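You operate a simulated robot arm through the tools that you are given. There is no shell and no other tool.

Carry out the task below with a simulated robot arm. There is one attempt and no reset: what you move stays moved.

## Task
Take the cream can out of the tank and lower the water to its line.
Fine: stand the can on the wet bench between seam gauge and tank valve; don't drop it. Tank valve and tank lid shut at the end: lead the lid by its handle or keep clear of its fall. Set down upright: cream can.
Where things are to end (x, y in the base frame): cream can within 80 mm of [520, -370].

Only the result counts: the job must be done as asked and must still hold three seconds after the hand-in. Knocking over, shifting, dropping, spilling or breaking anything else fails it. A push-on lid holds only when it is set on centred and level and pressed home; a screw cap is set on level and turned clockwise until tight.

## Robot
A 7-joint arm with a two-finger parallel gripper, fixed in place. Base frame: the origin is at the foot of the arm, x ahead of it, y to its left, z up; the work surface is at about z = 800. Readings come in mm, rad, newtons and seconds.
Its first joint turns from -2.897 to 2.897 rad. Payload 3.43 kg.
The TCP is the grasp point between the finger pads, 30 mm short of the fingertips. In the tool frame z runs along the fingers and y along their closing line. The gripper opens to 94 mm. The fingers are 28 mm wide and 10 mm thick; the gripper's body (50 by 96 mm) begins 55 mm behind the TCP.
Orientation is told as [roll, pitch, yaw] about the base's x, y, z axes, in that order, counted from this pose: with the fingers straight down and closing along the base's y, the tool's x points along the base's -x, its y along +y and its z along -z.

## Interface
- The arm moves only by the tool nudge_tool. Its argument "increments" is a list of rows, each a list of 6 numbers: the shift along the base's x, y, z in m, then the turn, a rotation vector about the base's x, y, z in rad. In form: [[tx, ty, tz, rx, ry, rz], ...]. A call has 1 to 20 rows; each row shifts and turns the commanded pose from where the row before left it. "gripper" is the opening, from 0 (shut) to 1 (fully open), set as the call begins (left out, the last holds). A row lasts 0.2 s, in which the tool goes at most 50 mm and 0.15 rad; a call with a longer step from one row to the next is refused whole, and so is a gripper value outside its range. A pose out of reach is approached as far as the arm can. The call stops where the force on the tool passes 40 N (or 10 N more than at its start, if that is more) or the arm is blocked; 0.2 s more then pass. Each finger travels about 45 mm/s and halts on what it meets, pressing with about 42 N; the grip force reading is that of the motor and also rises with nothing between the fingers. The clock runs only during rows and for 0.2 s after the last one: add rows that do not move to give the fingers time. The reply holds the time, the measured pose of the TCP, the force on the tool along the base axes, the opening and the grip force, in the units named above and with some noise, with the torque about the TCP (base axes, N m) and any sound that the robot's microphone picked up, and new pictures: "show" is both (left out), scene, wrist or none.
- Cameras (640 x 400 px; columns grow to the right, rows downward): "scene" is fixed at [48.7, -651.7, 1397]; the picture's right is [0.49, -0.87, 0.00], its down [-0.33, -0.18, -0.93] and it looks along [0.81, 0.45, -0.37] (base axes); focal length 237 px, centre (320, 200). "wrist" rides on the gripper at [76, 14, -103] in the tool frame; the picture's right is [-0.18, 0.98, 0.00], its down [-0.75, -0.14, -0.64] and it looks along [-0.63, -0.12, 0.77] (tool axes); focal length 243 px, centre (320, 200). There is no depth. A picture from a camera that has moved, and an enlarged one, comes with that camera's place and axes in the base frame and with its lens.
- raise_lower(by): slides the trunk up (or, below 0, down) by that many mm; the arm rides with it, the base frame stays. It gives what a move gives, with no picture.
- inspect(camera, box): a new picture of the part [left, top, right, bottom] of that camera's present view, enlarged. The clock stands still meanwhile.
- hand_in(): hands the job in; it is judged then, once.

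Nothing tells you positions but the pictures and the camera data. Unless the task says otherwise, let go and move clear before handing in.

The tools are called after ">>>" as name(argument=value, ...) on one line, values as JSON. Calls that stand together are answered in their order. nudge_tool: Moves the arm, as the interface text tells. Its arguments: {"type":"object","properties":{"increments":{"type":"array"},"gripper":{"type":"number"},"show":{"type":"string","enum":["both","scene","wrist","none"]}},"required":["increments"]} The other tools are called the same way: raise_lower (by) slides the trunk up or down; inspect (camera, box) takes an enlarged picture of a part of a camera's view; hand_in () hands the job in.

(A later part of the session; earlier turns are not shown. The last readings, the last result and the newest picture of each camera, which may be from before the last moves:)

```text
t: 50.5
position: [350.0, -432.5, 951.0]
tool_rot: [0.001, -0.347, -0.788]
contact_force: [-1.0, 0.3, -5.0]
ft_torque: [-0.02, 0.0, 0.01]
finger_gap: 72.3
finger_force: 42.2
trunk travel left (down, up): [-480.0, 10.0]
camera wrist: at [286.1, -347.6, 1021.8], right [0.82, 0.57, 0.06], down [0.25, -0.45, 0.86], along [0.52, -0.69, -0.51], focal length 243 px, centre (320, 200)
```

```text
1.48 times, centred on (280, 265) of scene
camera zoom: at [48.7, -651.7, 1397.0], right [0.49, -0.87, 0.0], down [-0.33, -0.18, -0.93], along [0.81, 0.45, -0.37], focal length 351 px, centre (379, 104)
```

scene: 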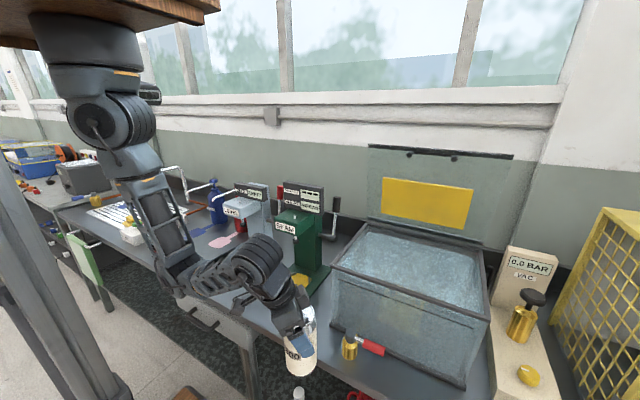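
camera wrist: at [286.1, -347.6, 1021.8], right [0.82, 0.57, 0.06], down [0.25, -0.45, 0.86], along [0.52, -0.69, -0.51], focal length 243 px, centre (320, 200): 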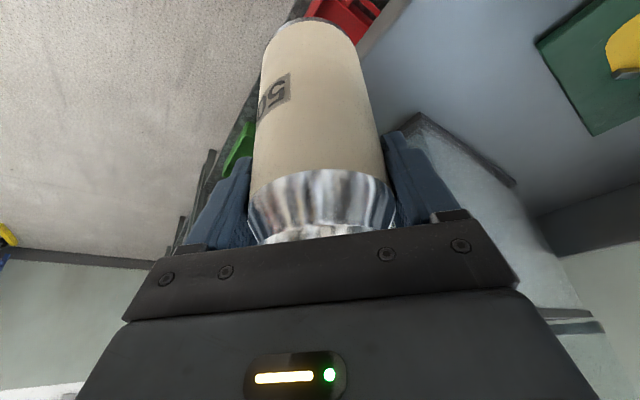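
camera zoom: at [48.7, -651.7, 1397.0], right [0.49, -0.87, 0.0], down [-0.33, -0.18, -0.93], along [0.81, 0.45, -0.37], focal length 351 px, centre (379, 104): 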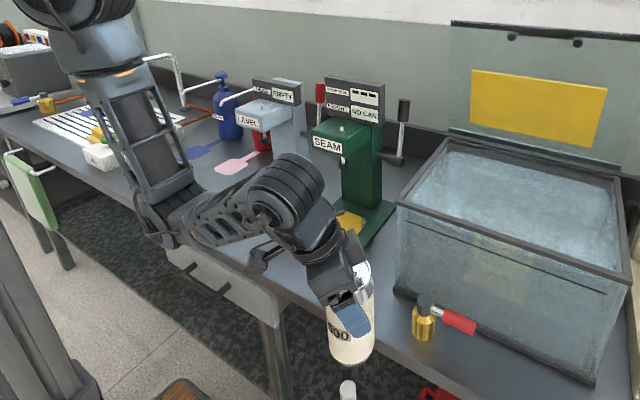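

Elbow now hangs almost straight below the shoulder, in front of the bench. Moving the can in over the bench to about (482, -378).

>>> nudge_tool(increments=[[0.022, 0.009, 0, 0, 0, 0], [0.022, 0.009, 0, 0, 0, 0], [0.022, 0.009, 0, 0, 0, 0], [0.022, 0.009, 0, 0, 0, 0], [0.022, 0.009, 0, 0, 0, 0], [0.022, 0.009, 0, 0, 0, 0], [0, 0, 0, 0, 0, 0]], gripper=0.5)

>>> inspect(camera="scene", box=[140, 130, 420, 400])

```text
t: 52.1
position: [480.4, -377.6, 950.7]
tool_rot: [0.0, -0.348, -0.786]
contact_force: [-0.7, -0.2, -5.7]
ft_torque: [-0.03, -0.01, 0.0]
finger_gap: 72.4
finger_force: 42.2
trunk travel left (down, up): [-480.0, 10.0]
camera wrist: at [415.3, -292.5, 1020.0], right [0.82, 0.57, 0.06], down [0.25, -0.45, 0.86], along [0.52, -0.69, -0.51], focal length 243 px, centre (320, 200)
```

scene: 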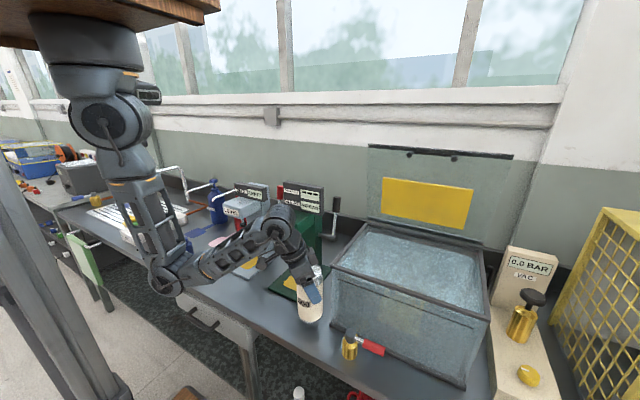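
wrist: 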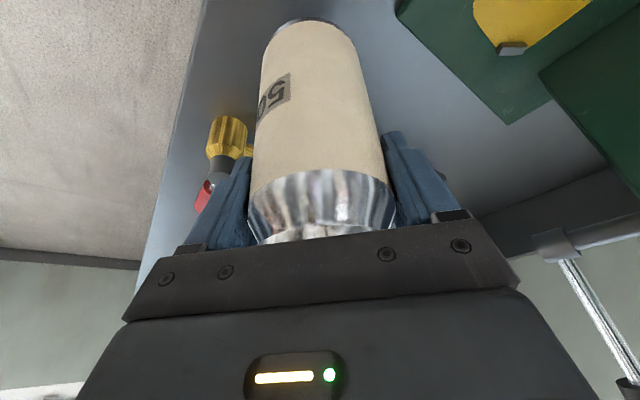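

```text
1.48 times, centred on (280, 265) of scene
camera zoom: at [48.7, -651.7, 1397.0], right [0.49, -0.87, 0.0], down [-0.33, -0.18, -0.93], along [0.81, 0.45, -0.37], focal length 351 px, centre (379, 104)
```

zoom: 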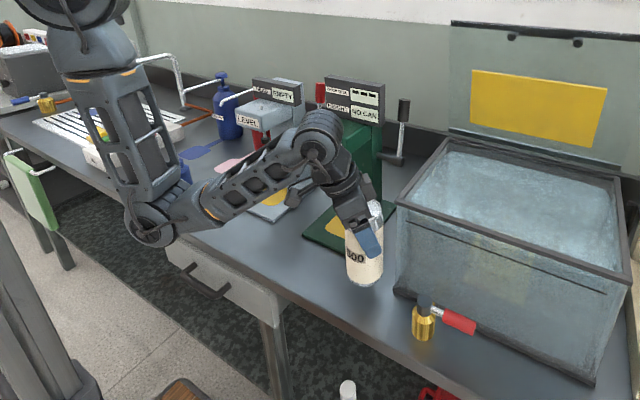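

The can is over the free spot between gauge and valve. I'll lower it slowly and feel for the bench.

>>> nudge_tool(increments=[[0, 0, -0.01, 0, 0, 0], [0, 0, -0.01, 0, 0, 0], [0, 0, -0.006, 0, 0, 0], [0, 0, 0, 0, 0, 0]], gripper=0.5, show="scene")

>>> inspect(camera="scene", box=[270, 230, 370, 350])

```text
t: 53.1
position: [479.4, -379.6, 923.5]
tool_rot: [0.001, -0.347, -0.786]
contact_force: [0.3, -0.1, -5.7]
ft_torque: [0.0, 0.01, 0.02]
finger_gap: 72.3
finger_force: 42.3
trunk travel left (down, up): [-480.0, 10.0]
```

scene: 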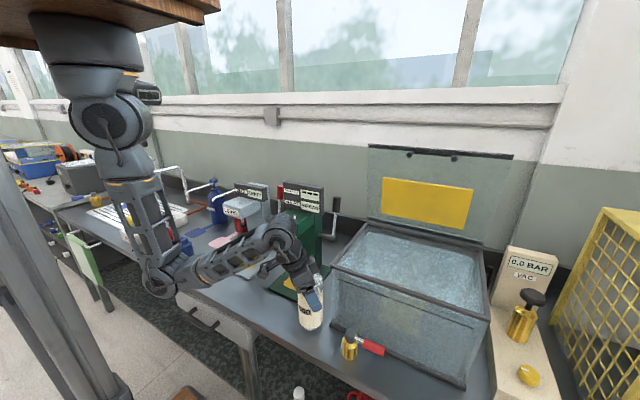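

```text
3.33 times, centred on (320, 290) of scene
camera zoom: at [48.7, -651.7, 1397.0], right [0.49, -0.87, 0.0], down [-0.33, -0.18, -0.93], along [0.81, 0.45, -0.37], focal length 790 px, centre (320, -100)
```

zoom: 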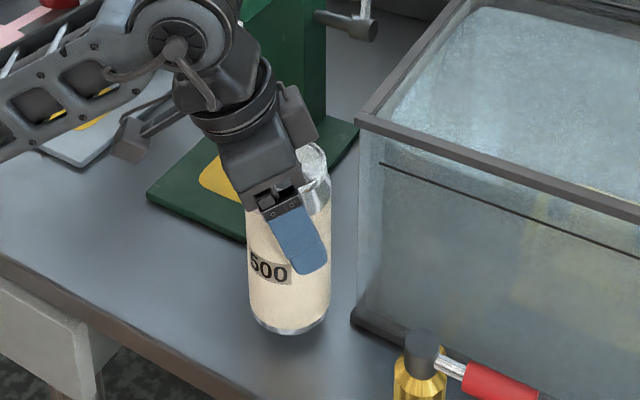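

>>> nudge_tool(increments=[[0, 0, -0.002, 0, 0, 0], [0, 0, -0.002, 0, 0, 0], [0, 0, -0.002, 0, 0, 0], [0, 0, 0, 0, 0, 0]], gripper=0.5, show="none")

```text
t: 54.1
position: [480.6, -378.7, 918.2]
tool_rot: [-0.001, -0.347, -0.788]
contact_force: [0.7, -0.4, -6.0]
ft_torque: [-0.01, -0.01, 0.02]
finger_gap: 72.4
finger_force: 41.8
trunk travel left (down, up): [-480.0, 10.0]
```

>>> nudge_tool(increments=[[0, 0, -0.0015, 0, 0, 0], [0, 0, -0.0015, 0, 0, 0], [0, 0, -0.0015, 0, 0, 0], [0, 0, 0, 0, 0, 0]], gripper=0.5, show="none")

```text
t: 55.1
position: [480.1, -379.1, 914.0]
tool_rot: [0.003, -0.345, -0.789]
contact_force: [-0.3, 0.0, -5.5]
ft_torque: [0.02, -0.02, 0.01]
finger_gap: 72.5
finger_force: 42.0
trunk travel left (down, up): [-480.0, 10.0]
```

Still carrying the full weight, so not down yet. Continuing in small steps.

>>> nudge_tool(increments=[[0, 0, -0.0015, 0, 0, 0], [0, 0, -0.0015, 0, 0, 0], [0, 0, -0.0015, 0, 0, 0], [0, 0, 0, 0, 0, 0]], gripper=0.5, show="none")

>>> inspect(camera="scene", box=[270, 230, 370, 350])

```text
t: 56.1
position: [480.1, -378.3, 911.0]
tool_rot: [-0.001, -0.349, -0.787]
contact_force: [0.3, 1.6, 13.3]
ft_torque: [0.68, 0.25, -0.05]
finger_gap: 72.6
finger_force: 42.2
trunk travel left (down, up): [-480.0, 10.0]
```

```text
3.33 times, centred on (320, 290) of scene
camera zoom: at [48.7, -651.7, 1397.0], right [0.49, -0.87, 0.0], down [-0.33, -0.18, -0.93], along [0.81, 0.45, -0.37], focal length 790 px, centre (320, -100)
```

zoom: 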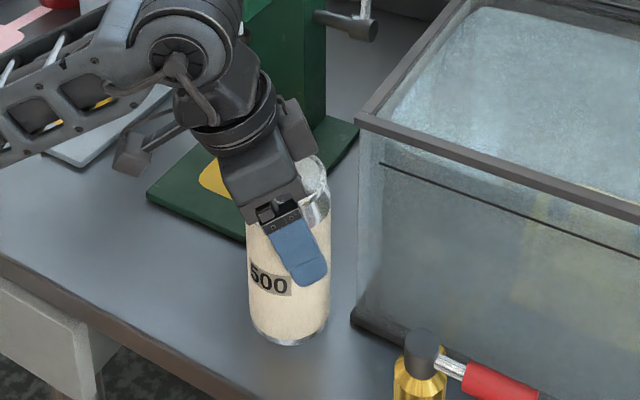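

The bench is reached (force +13 N). I'll ease off about a millimetre and release.

>>> nudge_tool(increments=[[0, 0, 0.001, 0, 0, 0], [0, 0, 0, 0, 0, 0]], gripper=0.5, show="none")

>>> nudge_tool(increments=[[0, 0, 0, 0, 0, 0], [0, 0, 0, 0, 0, 0], [0, 0, 0, 0, 0, 0]], gripper=0.98)

>>> inspect(camera="scene", box=[270, 230, 370, 350])

```text
t: 56.7
position: [480.4, -378.9, 910.5]
tool_rot: [0.001, -0.346, -0.787]
contact_force: [2.2, -2.0, 5.0]
ft_torque: [-0.09, -0.25, 0.03]
finger_gap: 72.3
finger_force: 41.8
trunk travel left (down, up): [-480.0, 10.0]
```

```text
t: 57.5
position: [480.1, -378.0, 911.0]
tool_rot: [0.0, -0.347, -0.787]
contact_force: [0.5, 0.2, -0.7]
ft_torque: [0.05, 0.02, -0.03]
finger_gap: 92.2
finger_force: 0.0
trunk travel left (down, up): [-480.0, 10.0]
camera wrist: at [415.8, -294.0, 981.1], right [0.82, 0.57, 0.06], down [0.25, -0.45, 0.86], along [0.52, -0.69, -0.51], focal length 243 px, centre (320, 200)
```

scene: 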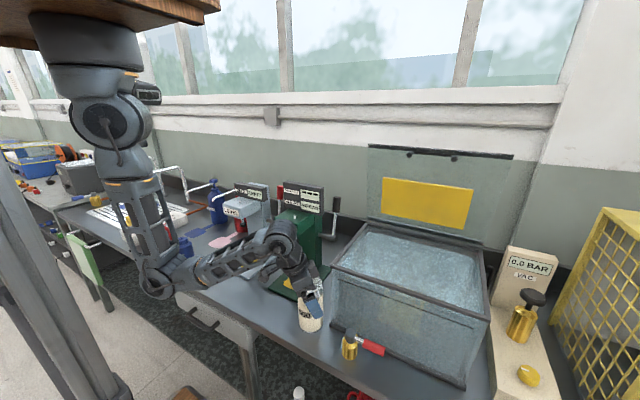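
wrist: 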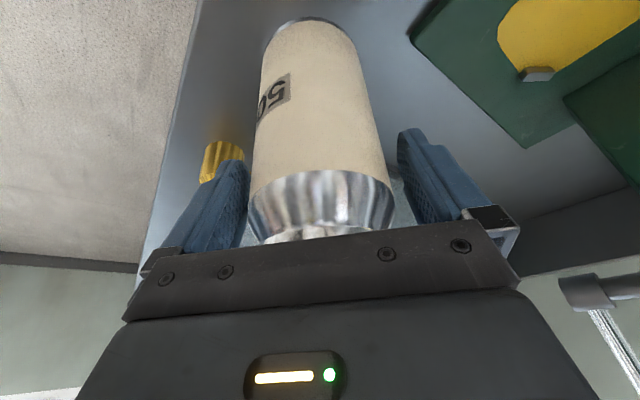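

```text
3.33 times, centred on (320, 290) of scene
camera zoom: at [48.7, -651.7, 1397.0], right [0.49, -0.87, 0.0], down [-0.33, -0.18, -0.93], along [0.81, 0.45, -0.37], focal length 790 px, centre (320, -100)
```

zoom: 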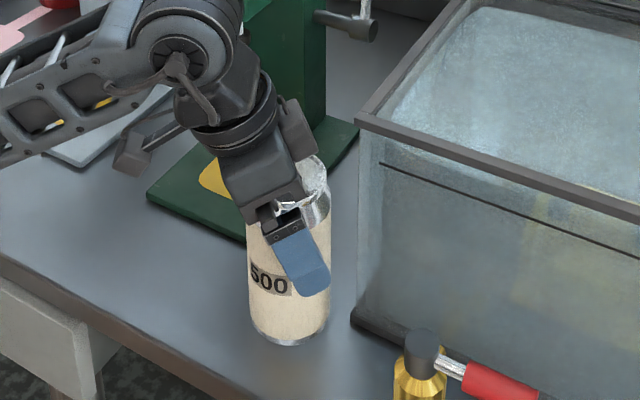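

The can stands upright on its own. I'll withdraw along the finger axis.

>>> nudge_tool(increments=[[-0.0024, 0.0024, 0.0094, 0, 0, 0], [-0.0048, 0.0048, 0.0188, 0, 0, 0], [-0.0048, 0.0048, 0.0188, 0, 0, 0], [-0.0048, 0.0048, 0.0188, 0, 0, 0], [-0.0048, 0.0048, 0.0188, 0, 0, 0], [-0.0048, 0.0048, 0.0188, 0, 0, 0], [0, 0, 0, 0, 0, 0]], gripper=0.98)

>>> inspect(camera="scene", box=[270, 210, 480, 390])

```text
t: 59.1
position: [446.2, -333.7, 976.8]
tool_rot: [0.032, -0.292, -0.808]
contact_force: [-0.9, -0.2, 0.1]
ft_torque: [0.05, 0.0, 0.01]
finger_gap: 92.0
finger_force: 0.1
out of reach, approached as far as the arm can: row 5, 6
trunk travel left (down, up): [-480.0, 10.0]
camera wrist: at [384.8, -251.9, 1053.9], right [0.83, 0.56, 0.08], down [0.25, -0.5, 0.83], along [0.5, -0.66, -0.55], focal length 243 px, centre (320, 200)
```

scene: 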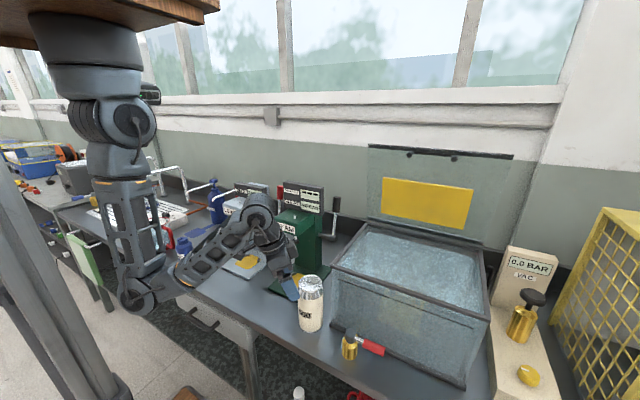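
wrist: 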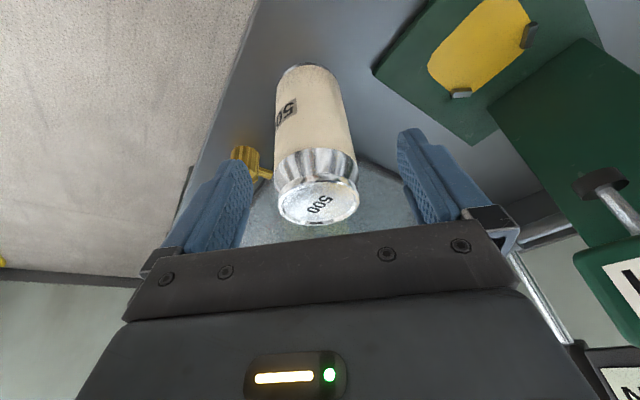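

```text
2.22 times, centred on (375, 300) of scene
camera zoom: at [48.7, -651.7, 1397.0], right [0.49, -0.87, 0.0], down [-0.33, -0.18, -0.93], along [0.81, 0.45, -0.37], focal length 527 px, centre (198, -22)
```

zoom: 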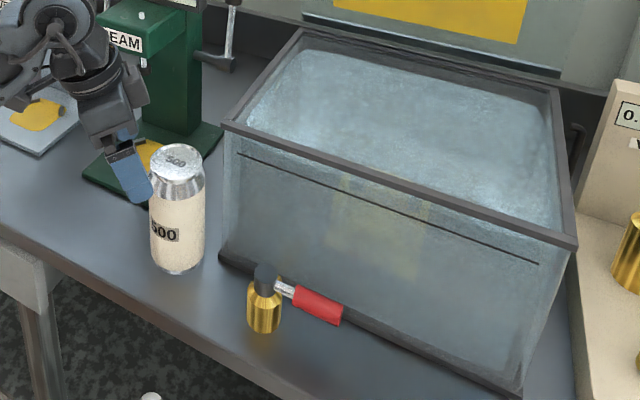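

The can stands on its own at about (480, -380), and the hand is clear of its sides. Next I need the valve and the current water level, so I'll zoom in on both.

>>> inspect(camera="scene", box=[330, 240, 420, 300])

>>> inspect(camera="scene", box=[410, 270, 500, 340])

>>> inspect(camera="scene", box=[330, 310, 410, 380])

```text
6.67 times, centred on (375, 270) of scene
camera zoom: at [48.7, -651.7, 1397.0], right [0.49, -0.87, 0.0], down [-0.33, -0.18, -0.93], along [0.81, 0.45, -0.37], focal length 1581 px, centre (-47, -267)
```

zoom: 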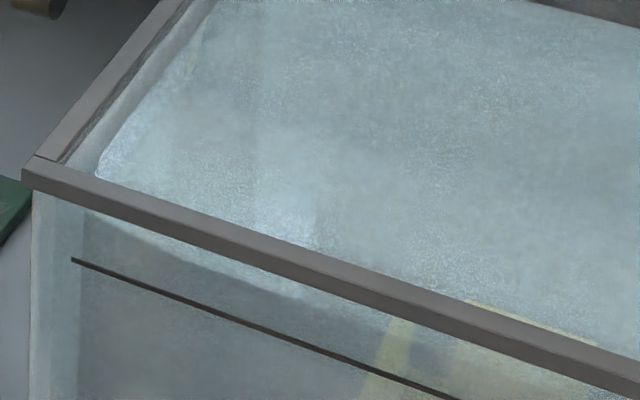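

```text
5.71 times, centred on (455, 305) of scene
camera zoom: at [48.7, -651.7, 1397.0], right [0.49, -0.87, 0.0], down [-0.33, -0.18, -0.93], along [0.81, 0.45, -0.37], focal length 1355 px, centre (-451, -400)
```

zoom: 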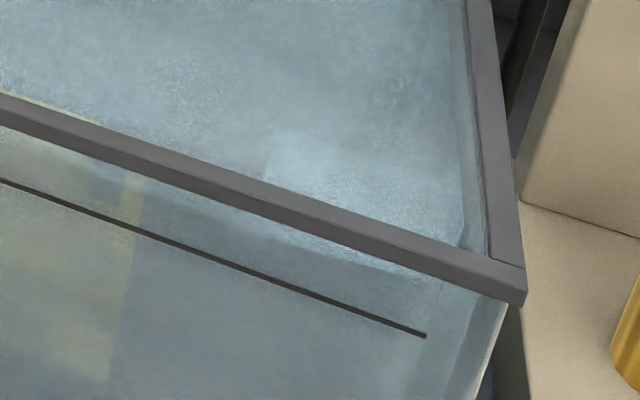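

```text
5.71 times, centred on (370, 345) of scene
camera zoom: at [48.7, -651.7, 1397.0], right [0.49, -0.87, 0.0], down [-0.33, -0.18, -0.93], along [0.81, 0.45, -0.37], focal length 1355 px, centre (34, -629)
```

zoom: 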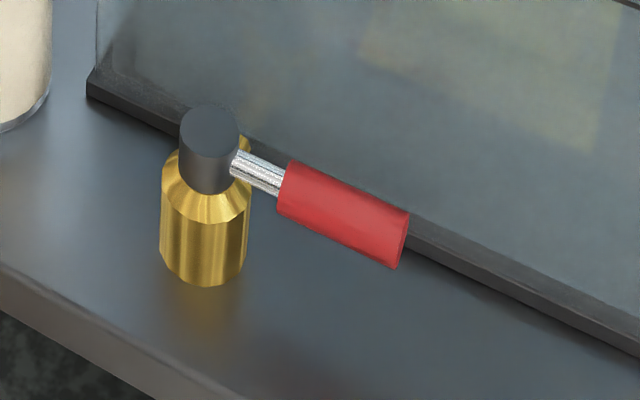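

Water now stands near z 995, about 17 mm above the line. The valve stem is at about (457, -513, 858) with its red lever pointing to -y (shut), grip centre near (456, -573, 858). I'll back out past the can and head to a spot in front of and above the valve, squaring up the hand.

>>> nudge_tool(increments=[[-0.018, -0.02, 0, 0, 0, 0], [-0.02, -0.022, 0.005, 0, 0, 0], [-0.02, -0.025, 0.01, 0, 0, 0], [-0.01, -0.03, 0.01, 0, 0, 0], [0, -0.03, 0.01, 0.0945, 0.1125, 0], [0, -0.03, 0.01, 0.0945, 0.1125, 0], [0, -0.025, 0.005, 0, 0, -0.127], [0, -0.025, 0, 0, 0, -0.127], [0, -0.02, 0, 0, 0, -0.127], [0, -0.02, 0, 0, 0, -0.127], [0, 0, 0, 0, 0, -0.127], [0, 0, 0, 0, 0, -0.127], [0, 0, 0, 0, 0, 0]], gripper=0.5)

```text
t: 60.4
position: [362.1, -449.3, 995.9]
tool_rot: [0.219, -0.155, -0.991]
contact_force: [0.4, -0.6, -0.1]
ft_torque: [0.01, -0.02, 0.02]
finger_gap: 46.9
finger_force: 0.0
trunk travel left (down, up): [-480.0, 10.0]
stopped in row 6: the arm was blocked; the commanded pose is now the measured one
camera wrist: at [306.6, -377.0, 1085.8], right [0.89, 0.4, 0.24], down [0.13, -0.7, 0.7], along [0.45, -0.59, -0.67], focal length 243 px, centre (320, 200)
```

scene: 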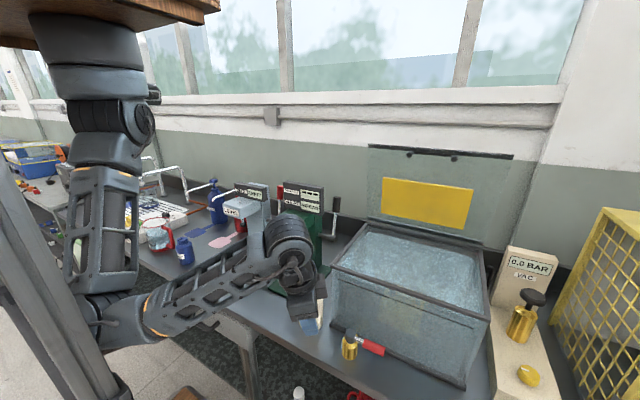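
wrist: 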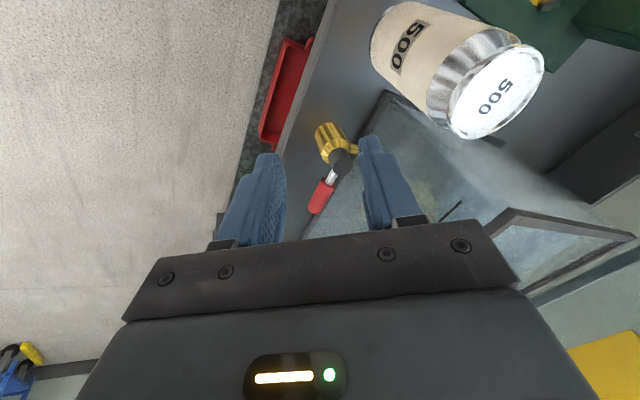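

The elbow has folded back toward the robot's own column. I'll extend the arm (-y) without rotation to open it up again.

>>> nudge_tool(increments=[[0.0, -0.015, 0.0, 0, 0, 0], [0.0, -0.025, 0.005, 0, 0, 0], [0.0, -0.025, 0.005, 0, 0, 0], [0.0, -0.025, 0.005, 0, 0, 0], [0, -0.025, 0.005, 0, 0, 0], [0, 0, 0, 0, 0, 0]], gripper=0.5)

```text
t: 61.1
position: [372.5, -462.8, 962.8]
tool_rot: [0.394, -0.139, -1.106]
contact_force: [0.5, -1.0, -0.2]
ft_torque: [-0.04, 0.01, 0.01]
finger_gap: 47.0
finger_force: 0.0
trunk travel left (down, up): [-480.0, 10.0]
stopped in row 3: the arm was blocked; the commanded pose is now the measured one
camera wrist: at [309.5, -396.2, 1052.0], right [0.87, 0.29, 0.4], down [-0.04, -0.77, 0.64], along [0.49, -0.57, -0.66], focal length 243 px, centre (320, 200)
```

scene: 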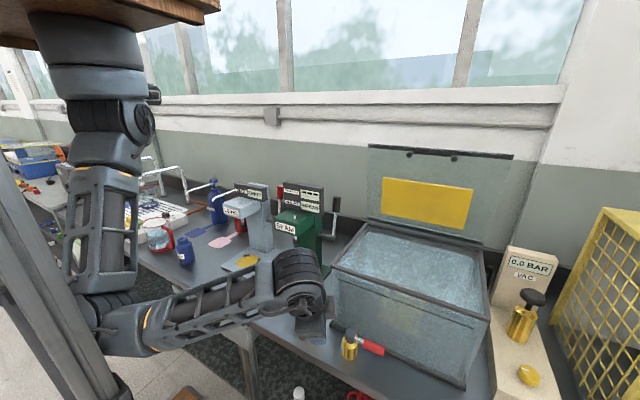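
wrist: 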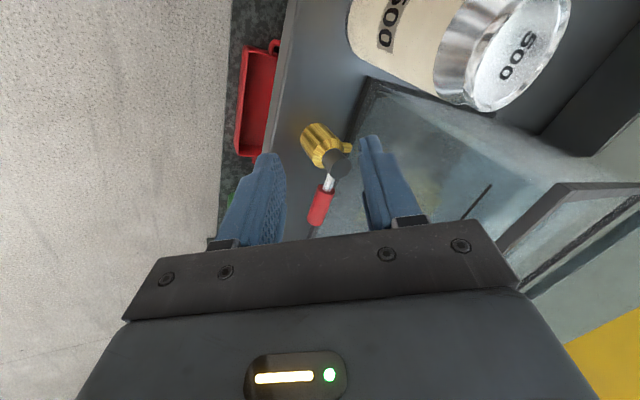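

The elbow is leaning on the robot's own column. Swinging the hand toward +x should rotate the whole arm off it, so I'll try small steps.

>>> nudge_tool(increments=[[0.012, 0, 0.004, 0, 0, 0], [0.015, 0, 0.006, 0, 0, 0], [0.015, 0.0, 0.006, 0, 0, 0], [0, 0, 0, 0, 0, 0]], gripper=0.5)

```text
t: 62.1
position: [399.9, -452.3, 963.4]
tool_rot: [0.464, -0.12, -1.195]
contact_force: [0.9, -0.3, -0.2]
ft_torque: [0.01, 0.01, -0.01]
finger_gap: 47.1
finger_force: 0.1
trunk travel left (down, up): [-480.0, 10.0]
camera wrist: at [336.9, -384.4, 1052.0], right [0.86, 0.2, 0.46], down [-0.13, -0.79, 0.6], along [0.48, -0.58, -0.66], focal length 243 px, centre (320, 200)
```

scene: 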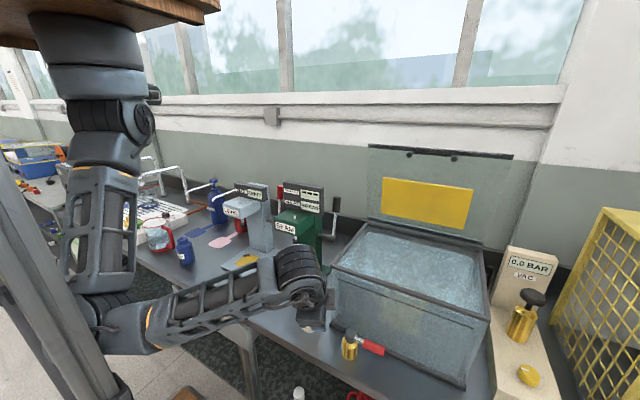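
wrist: 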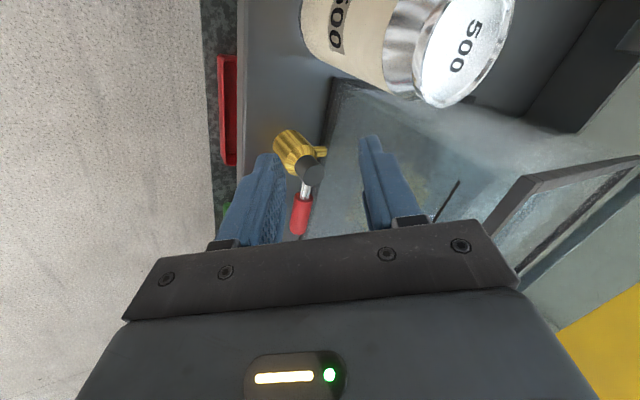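

>>> nudge_tool(increments=[[0.005, -0.02, 0.006, 0, 0, 0], [0.005, -0.02, 0.006, 0, 0, 0], [0.005, -0.02, 0.006, 0, 0, 0], [0, 0, 0, 0, 0, 0]], gripper=0.5)

```text
t: 62.7
position: [397.6, -466.7, 953.1]
tool_rot: [0.558, -0.095, -1.277]
contact_force: [0.0, 0.1, 0.3]
ft_torque: [-0.06, 0.01, 0.02]
finger_gap: 46.9
finger_force: 0.0
trunk travel left (down, up): [-480.0, 10.0]
stopped in row 2: the arm was blocked; the commanded pose is now the measured one
camera wrist: at [332.0, -398.4, 1040.0], right [0.84, 0.11, 0.53], down [-0.23, -0.81, 0.54], along [0.49, -0.58, -0.65], focal length 243 px, centre (320, 200)
```

scene: 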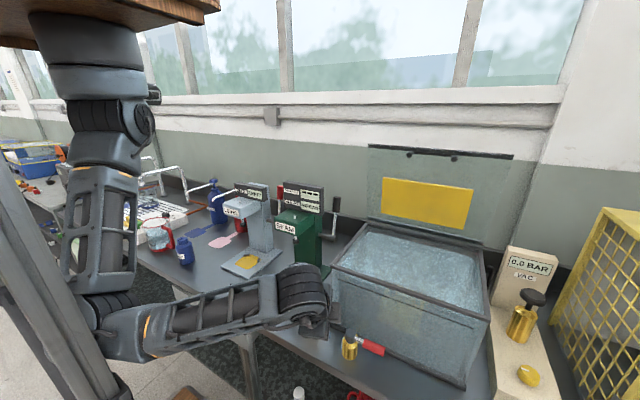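
wrist: 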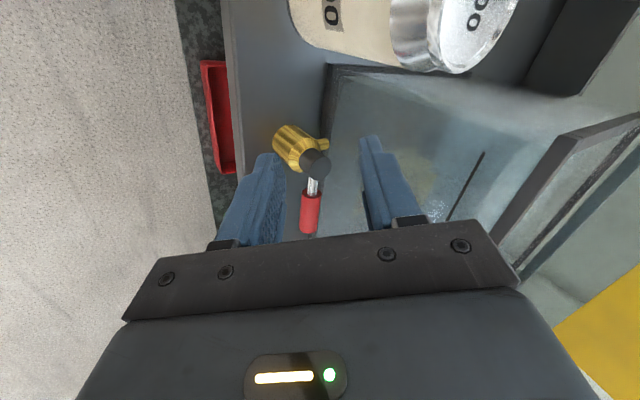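

>>> inspect(camera="scene", box=[0, 180, 240, 400])

>>> inspect(camera="scene", box=[220, 230, 380, 370])

>>> inspect(camera="scene", box=[0, 0, 240, 180])

```text
1.82 times, centred on (120, 290) of scene
camera zoom: at [48.7, -651.7, 1397.0], right [0.49, -0.87, 0.0], down [-0.33, -0.18, -0.93], along [0.81, 0.45, -0.37], focal length 431 px, centre (684, 36)
```

zoom: 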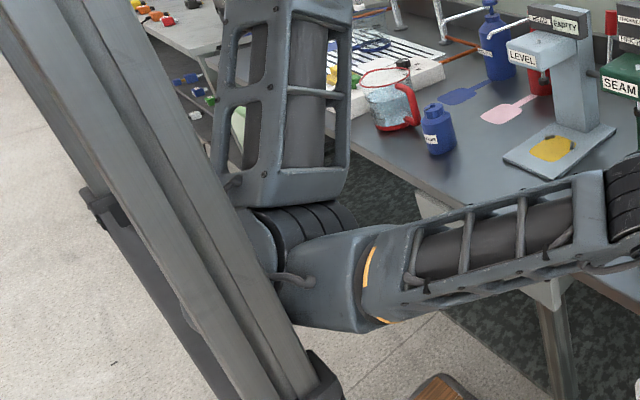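

```text
2.86 times, centred on (300, 300) of scene
camera zoom: at [48.7, -651.7, 1397.0], right [0.49, -0.87, 0.0], down [-0.33, -0.18, -0.93], along [0.81, 0.45, -0.37], focal length 678 px, centre (377, -86)
```

zoom: 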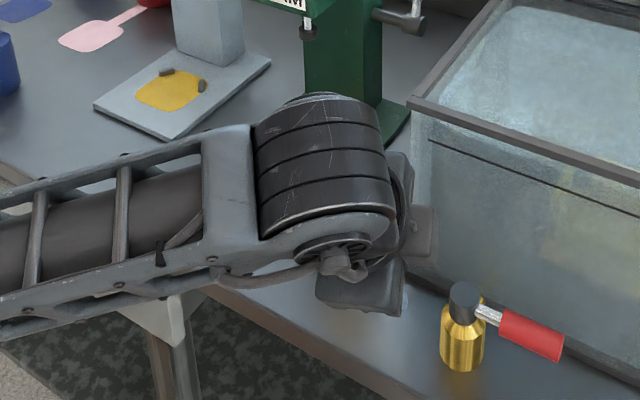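

```text
2.22 times, centred on (120, 90) of scene
camera zoom: at [48.7, -651.7, 1397.0], right [0.49, -0.87, 0.0], down [-0.33, -0.18, -0.93], along [0.81, 0.45, -0.37], focal length 527 px, centre (764, 444)
```

zoom: 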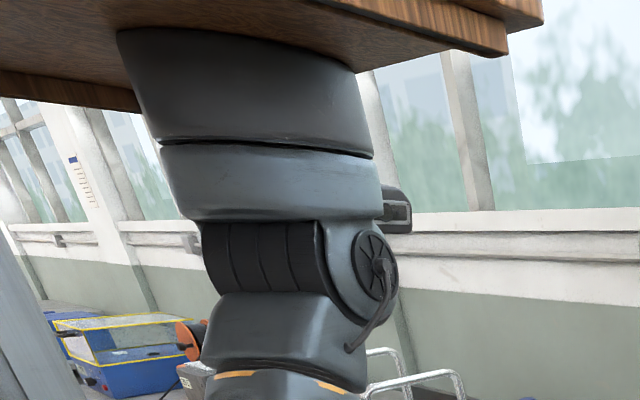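

The elbow is caught behind the robot's vertical post. In earlier moves, raising the hand always swung the elbow toward +x, so I'll rise straight up here and watch it.

>>> nudge_tool(increments=[[0.004, 0.0, 0.015, 0, 0, 0], [0.004, 0.0, 0.02, 0, 0, 0], [0.004, 0.0, 0.02, 0, 0, 0], [0, 0, 0, 0, 0, 0]], gripper=0.5)

```text
t: 63.7
position: [428.3, -444.3, 987.4]
tool_rot: [0.679, -0.05, -1.327]
contact_force: [-0.5, -0.7, 0.0]
ft_torque: [-0.03, 0.02, -0.01]
finger_gap: 47.0
finger_force: 0.0
trunk travel left (down, up): [-480.0, 10.0]
stopped in row 4: the arm was blocked; the commanded pose is now the measured one
camera wrist: at [357.7, -379.1, 1071.9], right [0.78, 0.04, 0.63], down [-0.32, -0.83, 0.45], along [0.54, -0.55, -0.64], focal length 243 px, centre (320, 200)
```

scene: 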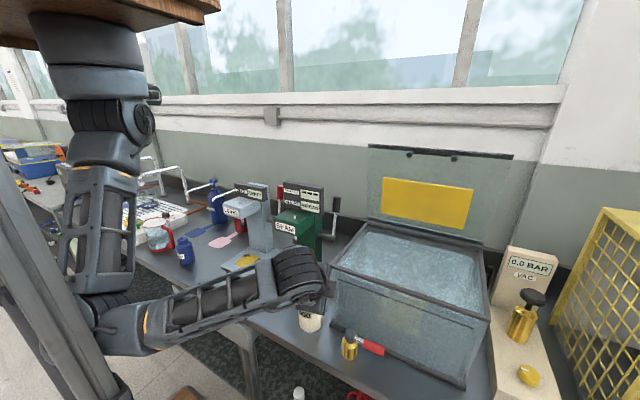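
wrist: 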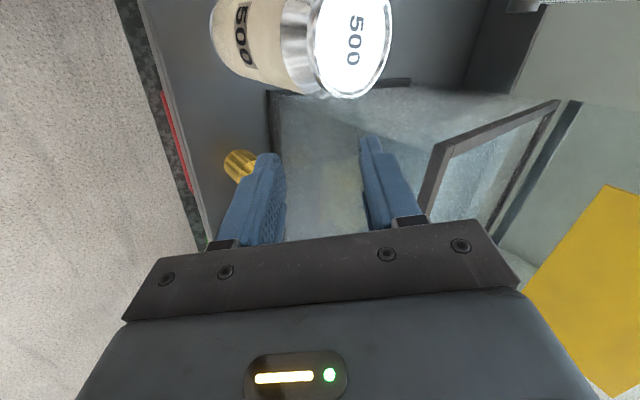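

The elbow is still pinned. A rigid swing of the whole arm about its vertical base axis, with some lift to pass above the can, should slide it free.

>>> nudge_tool(increments=[[0.0, 0.0, 0.015, 0, 0, 0], [0.02, 0.006, 0.014, 0, 0, 0.05], [0.022, 0.008, 0.014, 0, 0, 0.05], [0.022, 0.009, 0.012, 0, 0, 0.05], [0.022, 0.01, 0.012, 0, 0, 0.05], [0, 0, 0, 0, 0, 0]], gripper=0.5)

>>> inspect(camera="scene", box=[0, 180, 240, 400])

```text
t: 64.7
position: [464.0, -416.9, 1015.1]
tool_rot: [0.829, 0.006, -1.35]
contact_force: [-0.3, 0.6, 0.6]
ft_torque: [-0.01, 0.02, -0.01]
finger_gap: 47.1
finger_force: 0.0
trunk travel left (down, up): [-480.0, 10.0]
stopped in row 4: the arm was blocked; the commanded pose is now the measured one
camera wrist: at [384.2, -357.2, 1096.5], right [0.69, -0.04, 0.72], down [-0.39, -0.86, 0.32], along [0.61, -0.5, -0.61], focal length 243 px, centre (320, 200)
```

scene: 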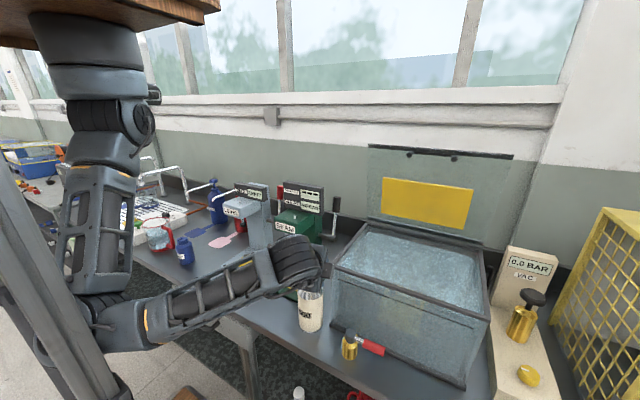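
wrist: 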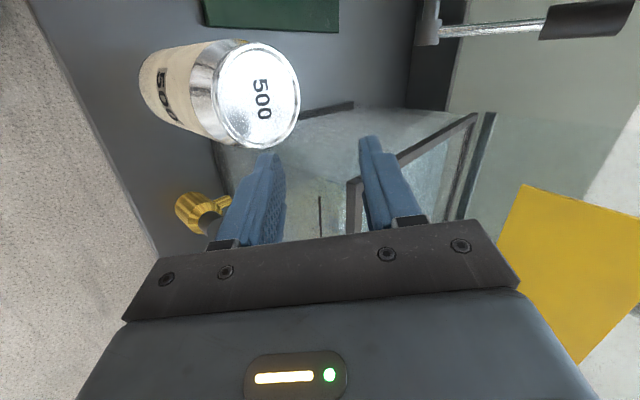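

```text
1.82 times, centred on (120, 290) of scene
camera zoom: at [48.7, -651.7, 1397.0], right [0.49, -0.87, 0.0], down [-0.33, -0.18, -0.93], along [0.81, 0.45, -0.37], focal length 431 px, centre (684, 36)
```

zoom: 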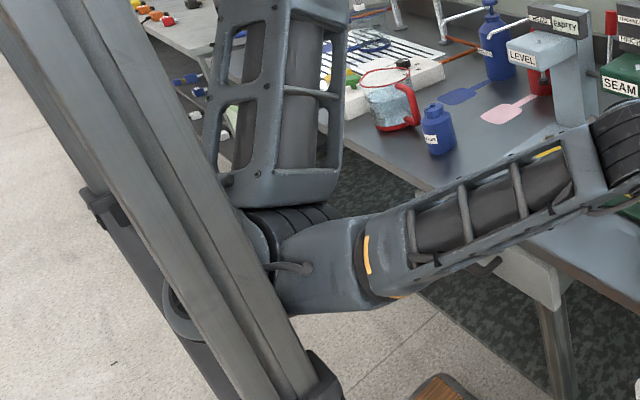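

The arm has to back out the way it came. I'll return toward the earlier folded pose just beside and above the can, restoring the hand's lean, and keep the fingertips above the can's top.

>>> nudge_tool(increments=[[-0.002, 0.008, 0.0, -0.0984, 0.0807, 0.0549], [-0.002, 0.011, -0.004, -0.0984, 0.0807, 0.0549], [-0.002, 0.012, -0.005, -0.0984, 0.0807, 0.0549], [-0.002, 0.012, -0.005, -0.0984, 0.0807, 0.0549], [-0.002, 0.012, -0.005, -0.0984, 0.0807, 0.0549], [-0.002, 0.012, -0.005, -0.0984, 0.0807, 0.0549], [-0.002, 0.012, -0.005, -0.0984, 0.0807, 0.0549], [0, 0, 0, 0, 0, 0]], gripper=0.5)

```text
t: 66.5
position: [449.4, -333.9, 985.5]
tool_rot: [0.049, -0.351, -0.849]
contact_force: [-0.1, 0.7, 2.6]
ft_torque: [-0.01, 0.05, 0.0]
finger_gap: 46.7
finger_force: 0.0
trunk travel left (down, up): [-480.0, 10.0]
camera wrist: at [387.6, -248.0, 1056.0], right [0.84, 0.53, 0.11], down [0.19, -0.48, 0.85], along [0.51, -0.7, -0.51], focal length 243 px, centre (320, 200)
```

scene: 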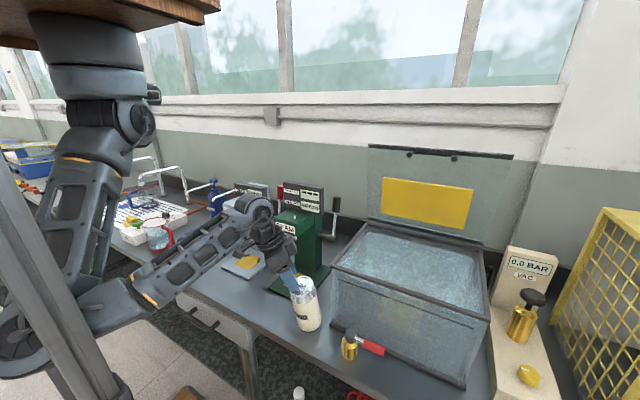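
wrist: 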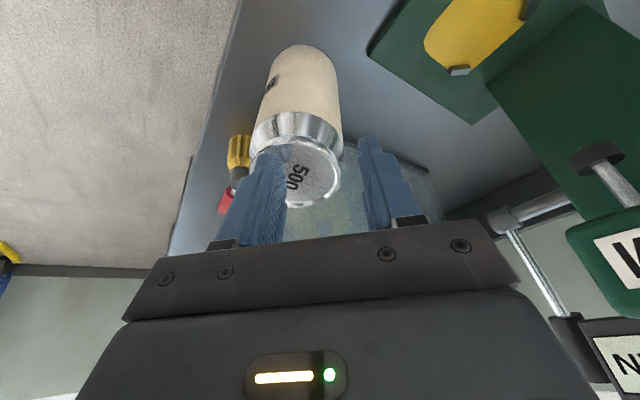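

A small contact force shows, and the can looks off vertical in the scene view. I'll zoom in before moving anything.

>>> inspect(camera="scene", box=[240, 230, 380, 350])

>>> inspect(camera="wrist", box=[200, 20, 440, 260])

>>> inspect(camera="scene", box=[0, 100, 280, 400])

```text
3.33 times, centred on (310, 290) of scene
camera zoom: at [48.7, -651.7, 1397.0], right [0.49, -0.87, 0.0], down [-0.33, -0.18, -0.93], along [0.81, 0.45, -0.37], focal length 790 px, centre (353, -100)
```

zoom: 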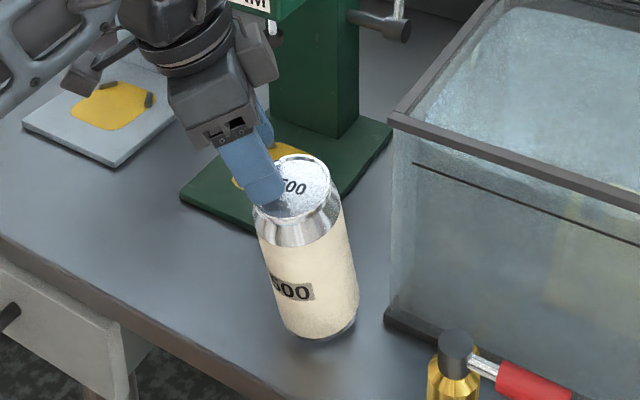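

```text
1.67 times, centred on (320, 140) of wrist
camera zoom: at [387.6, -248.0, 1056.0], right [0.84, 0.53, 0.11], down [0.19, -0.48, 0.85], along [0.51, -0.7, -0.51], focal length 404 px, centre (320, 300)
```

zoom: 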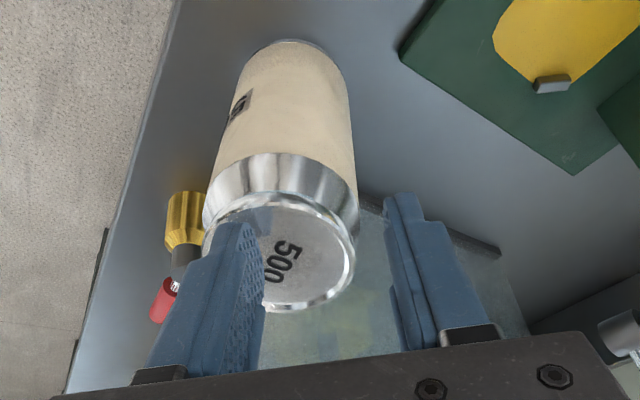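

```text
1.33 times, centred on (140, 250) of scene
camera zoom: at [48.7, -651.7, 1397.0], right [0.49, -0.87, 0.0], down [-0.33, -0.18, -0.93], along [0.81, 0.45, -0.37], focal length 316 px, centre (560, 133)
```

zoom: 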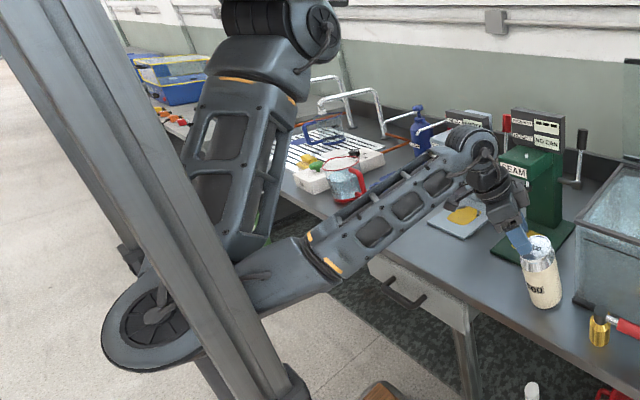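

The fingertip came down on the can's rim and tipped it slightly, about 7°, and it is still resting against the finger. I'll ease the hand back the way it came in tiny steps so the can settles onto its base.

>>> nudge_tool(increments=[[0.001, -0.003, 0.0005, 0, 0, 0], [0.001, -0.003, 0.0005, 0, 0, 0], [0.001, -0.003, 0.0005, 0, 0, 0], [0, 0, 0, 0, 0, 0]], gripper=0.5)

>>> inspect(camera="scene", box=[240, 230, 380, 350])

```text
t: 67.5
position: [441.2, -351.9, 987.7]
tool_rot: [0.018, -0.346, -0.852]
contact_force: [0.0, 0.2, 0.1]
ft_torque: [0.02, -0.03, 0.03]
finger_gap: 46.8
finger_force: 0.0
trunk travel left (down, up): [-480.0, 10.0]
camera wrist: at [380.5, -263.6, 1058.8], right [0.85, 0.52, 0.08], down [0.21, -0.47, 0.86], along [0.48, -0.71, -0.51], focal length 243 px, centre (320, 200)
```

scene: 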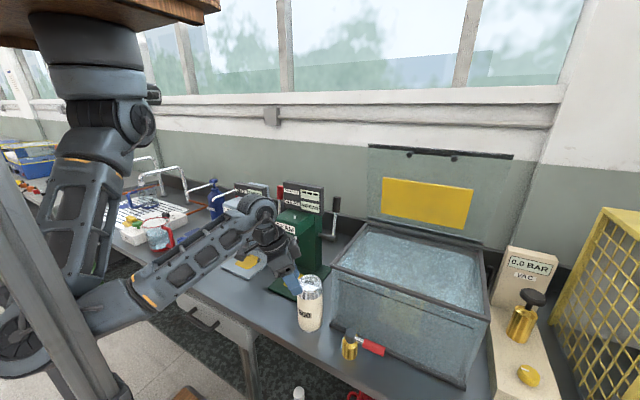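
wrist: 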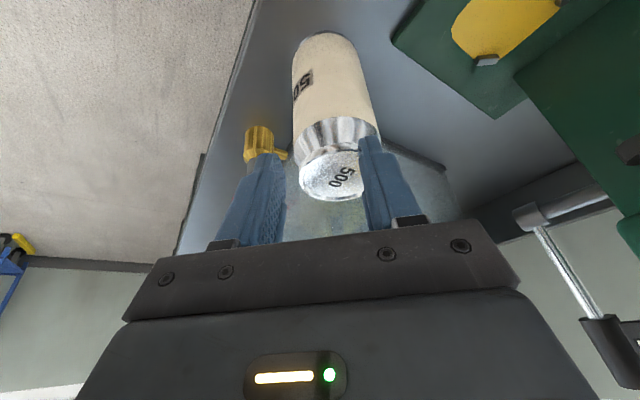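

```text
3.33 times, centred on (310, 290) of scene
camera zoom: at [48.7, -651.7, 1397.0], right [0.49, -0.87, 0.0], down [-0.33, -0.18, -0.93], along [0.81, 0.45, -0.37], focal length 790 px, centre (353, -100)
```

zoom: 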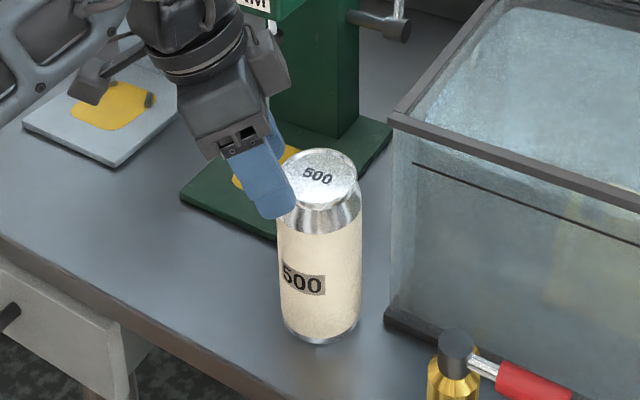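

The can is upright again at the same spot, with no contact. The arm is folded awkwardly with its elbow out toward -x. I'll pitch the hand so the wrist moves outward over the can and the arm unfolds, rising as it goes.

>>> nudge_tool(increments=[[0, 0.003, 0.004, 0.08, 0.08, 0], [0, 0.003, 0.006, 0.09, 0.09, 0], [0, 0.002, 0.01, 0.09, 0.09, 0], [0, 0, 0.012, 0.09, 0.09, 0], [0, 0, 0.012, 0.09, 0.09, 0], [0, 0, 0, 0, 0, 0]], gripper=0.2)

>>> inspect(camera="scene", box=[0, 100, 280, 400])

>>> inspect(camera="scene", box=[240, 200, 400, 350])

```text
t: 68.1
position: [402.3, -351.1, 995.1]
tool_rot: [0.04, -0.163, -0.97]
contact_force: [-0.4, 0.1, -0.3]
ft_torque: [0.01, -0.01, -0.02]
finger_gap: 18.8
finger_force: 0.1
trunk travel left (down, up): [-480.0, 10.0]
stopped in row 2: the arm was blocked; the commanded pose is now the measured one
camera wrist: at [360.1, -270.7, 1084.5], right [0.91, 0.41, 0.07], down [0.22, -0.62, 0.75], along [0.35, -0.67, -0.66], focal length 243 px, centre (320, 200)
```

scene: 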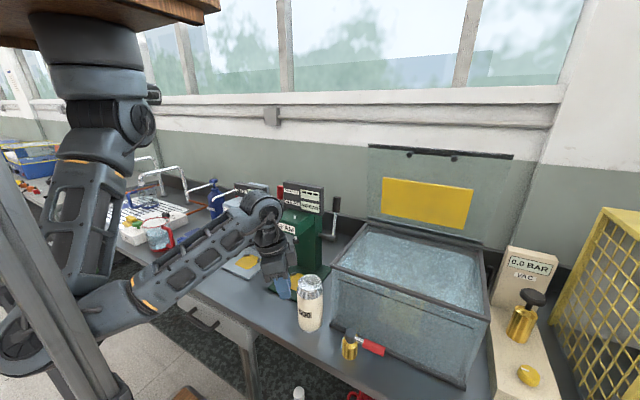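
wrist: 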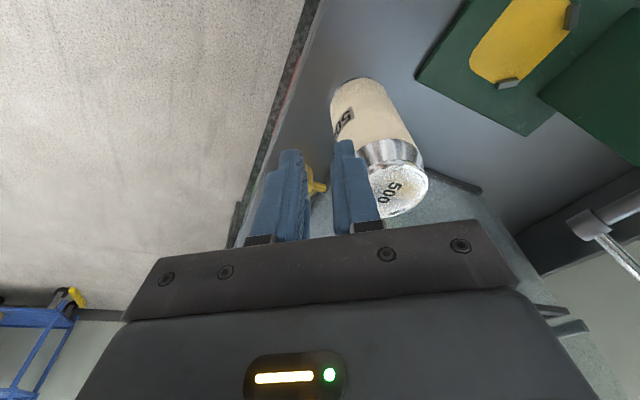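

```text
1.33 times, centred on (140, 250) of scene
camera zoom: at [48.7, -651.7, 1397.0], right [0.49, -0.87, 0.0], down [-0.33, -0.18, -0.93], along [0.81, 0.45, -0.37], focal length 316 px, centre (560, 133)
```

zoom: 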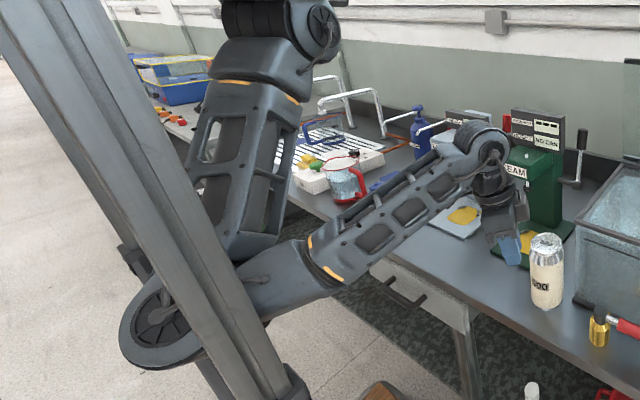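

```text
2.67 times, centred on (320, 275) of scene
camera zoom: at [48.7, -651.7, 1397.0], right [0.49, -0.87, 0.0], down [-0.33, -0.18, -0.93], along [0.81, 0.45, -0.37], focal length 632 px, centre (320, 0)
```

zoom: 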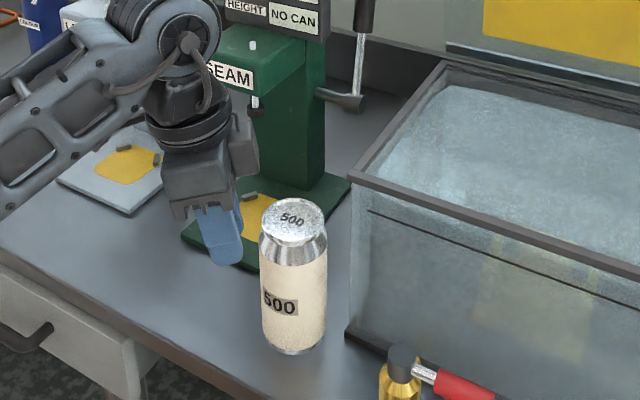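

The can is safe and upright. Rotating the hand about the shoulder-to-wrist line should roll the elbow back down and to the right, so I'll do that with the wrist point held in place and the fingers pointing toward +x above the can.

>>> nudge_tool(increments=[[0.022, 0.0042, 0.0035, 0.0302, -0.1125, -0.0545], [0.0216, 0.0029, 0.0061, 0.0302, -0.1125, -0.0545], [0.0209, 0.0015, 0.0086, 0.0302, -0.1125, -0.0545], [0.0199, 0.0001, 0.0109, 0.0302, -0.1125, -0.0545], [0, 0, 0, 0, 0, 0]], gripper=0.2)

>>> inspect(camera="scene", box=[0, 100, 280, 400])

```text
t: 69.3
position: [488.3, -341.4, 1024.4]
tool_rot: [0.508, -0.247, -1.286]
contact_force: [-0.2, -0.1, -0.7]
ft_torque: [0.02, 0.01, 0.03]
finger_gap: 19.1
finger_force: 0.0
trunk travel left (down, up): [-480.0, 10.0]
camera wrist: at [425.9, -259.3, 1098.6], right [0.84, 0.18, 0.51], down [-0.25, -0.71, 0.66], along [0.48, -0.68, -0.55], focal length 243 px, centre (320, 200)
```

scene: 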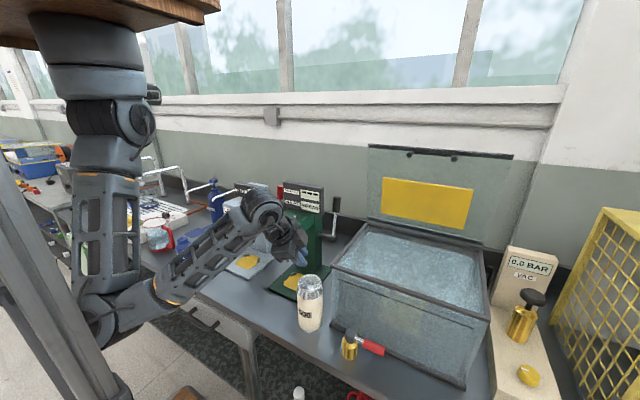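
wrist: 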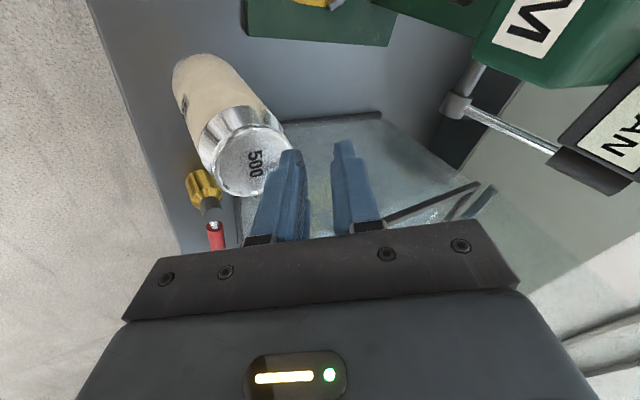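

```text
1.33 times, centred on (140, 250) of scene
camera zoom: at [48.7, -651.7, 1397.0], right [0.49, -0.87, 0.0], down [-0.33, -0.18, -0.93], along [0.81, 0.45, -0.37], focal length 316 px, centre (560, 133)
```

zoom: 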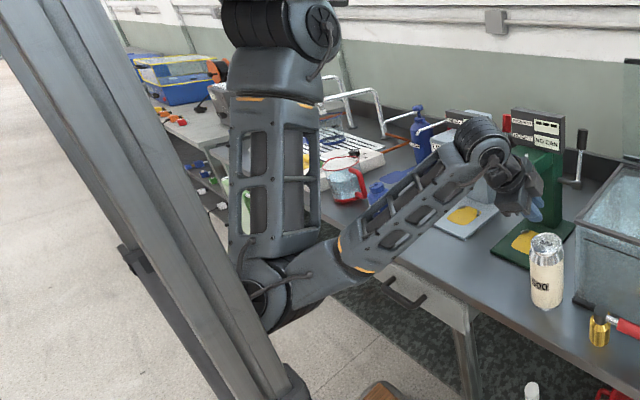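

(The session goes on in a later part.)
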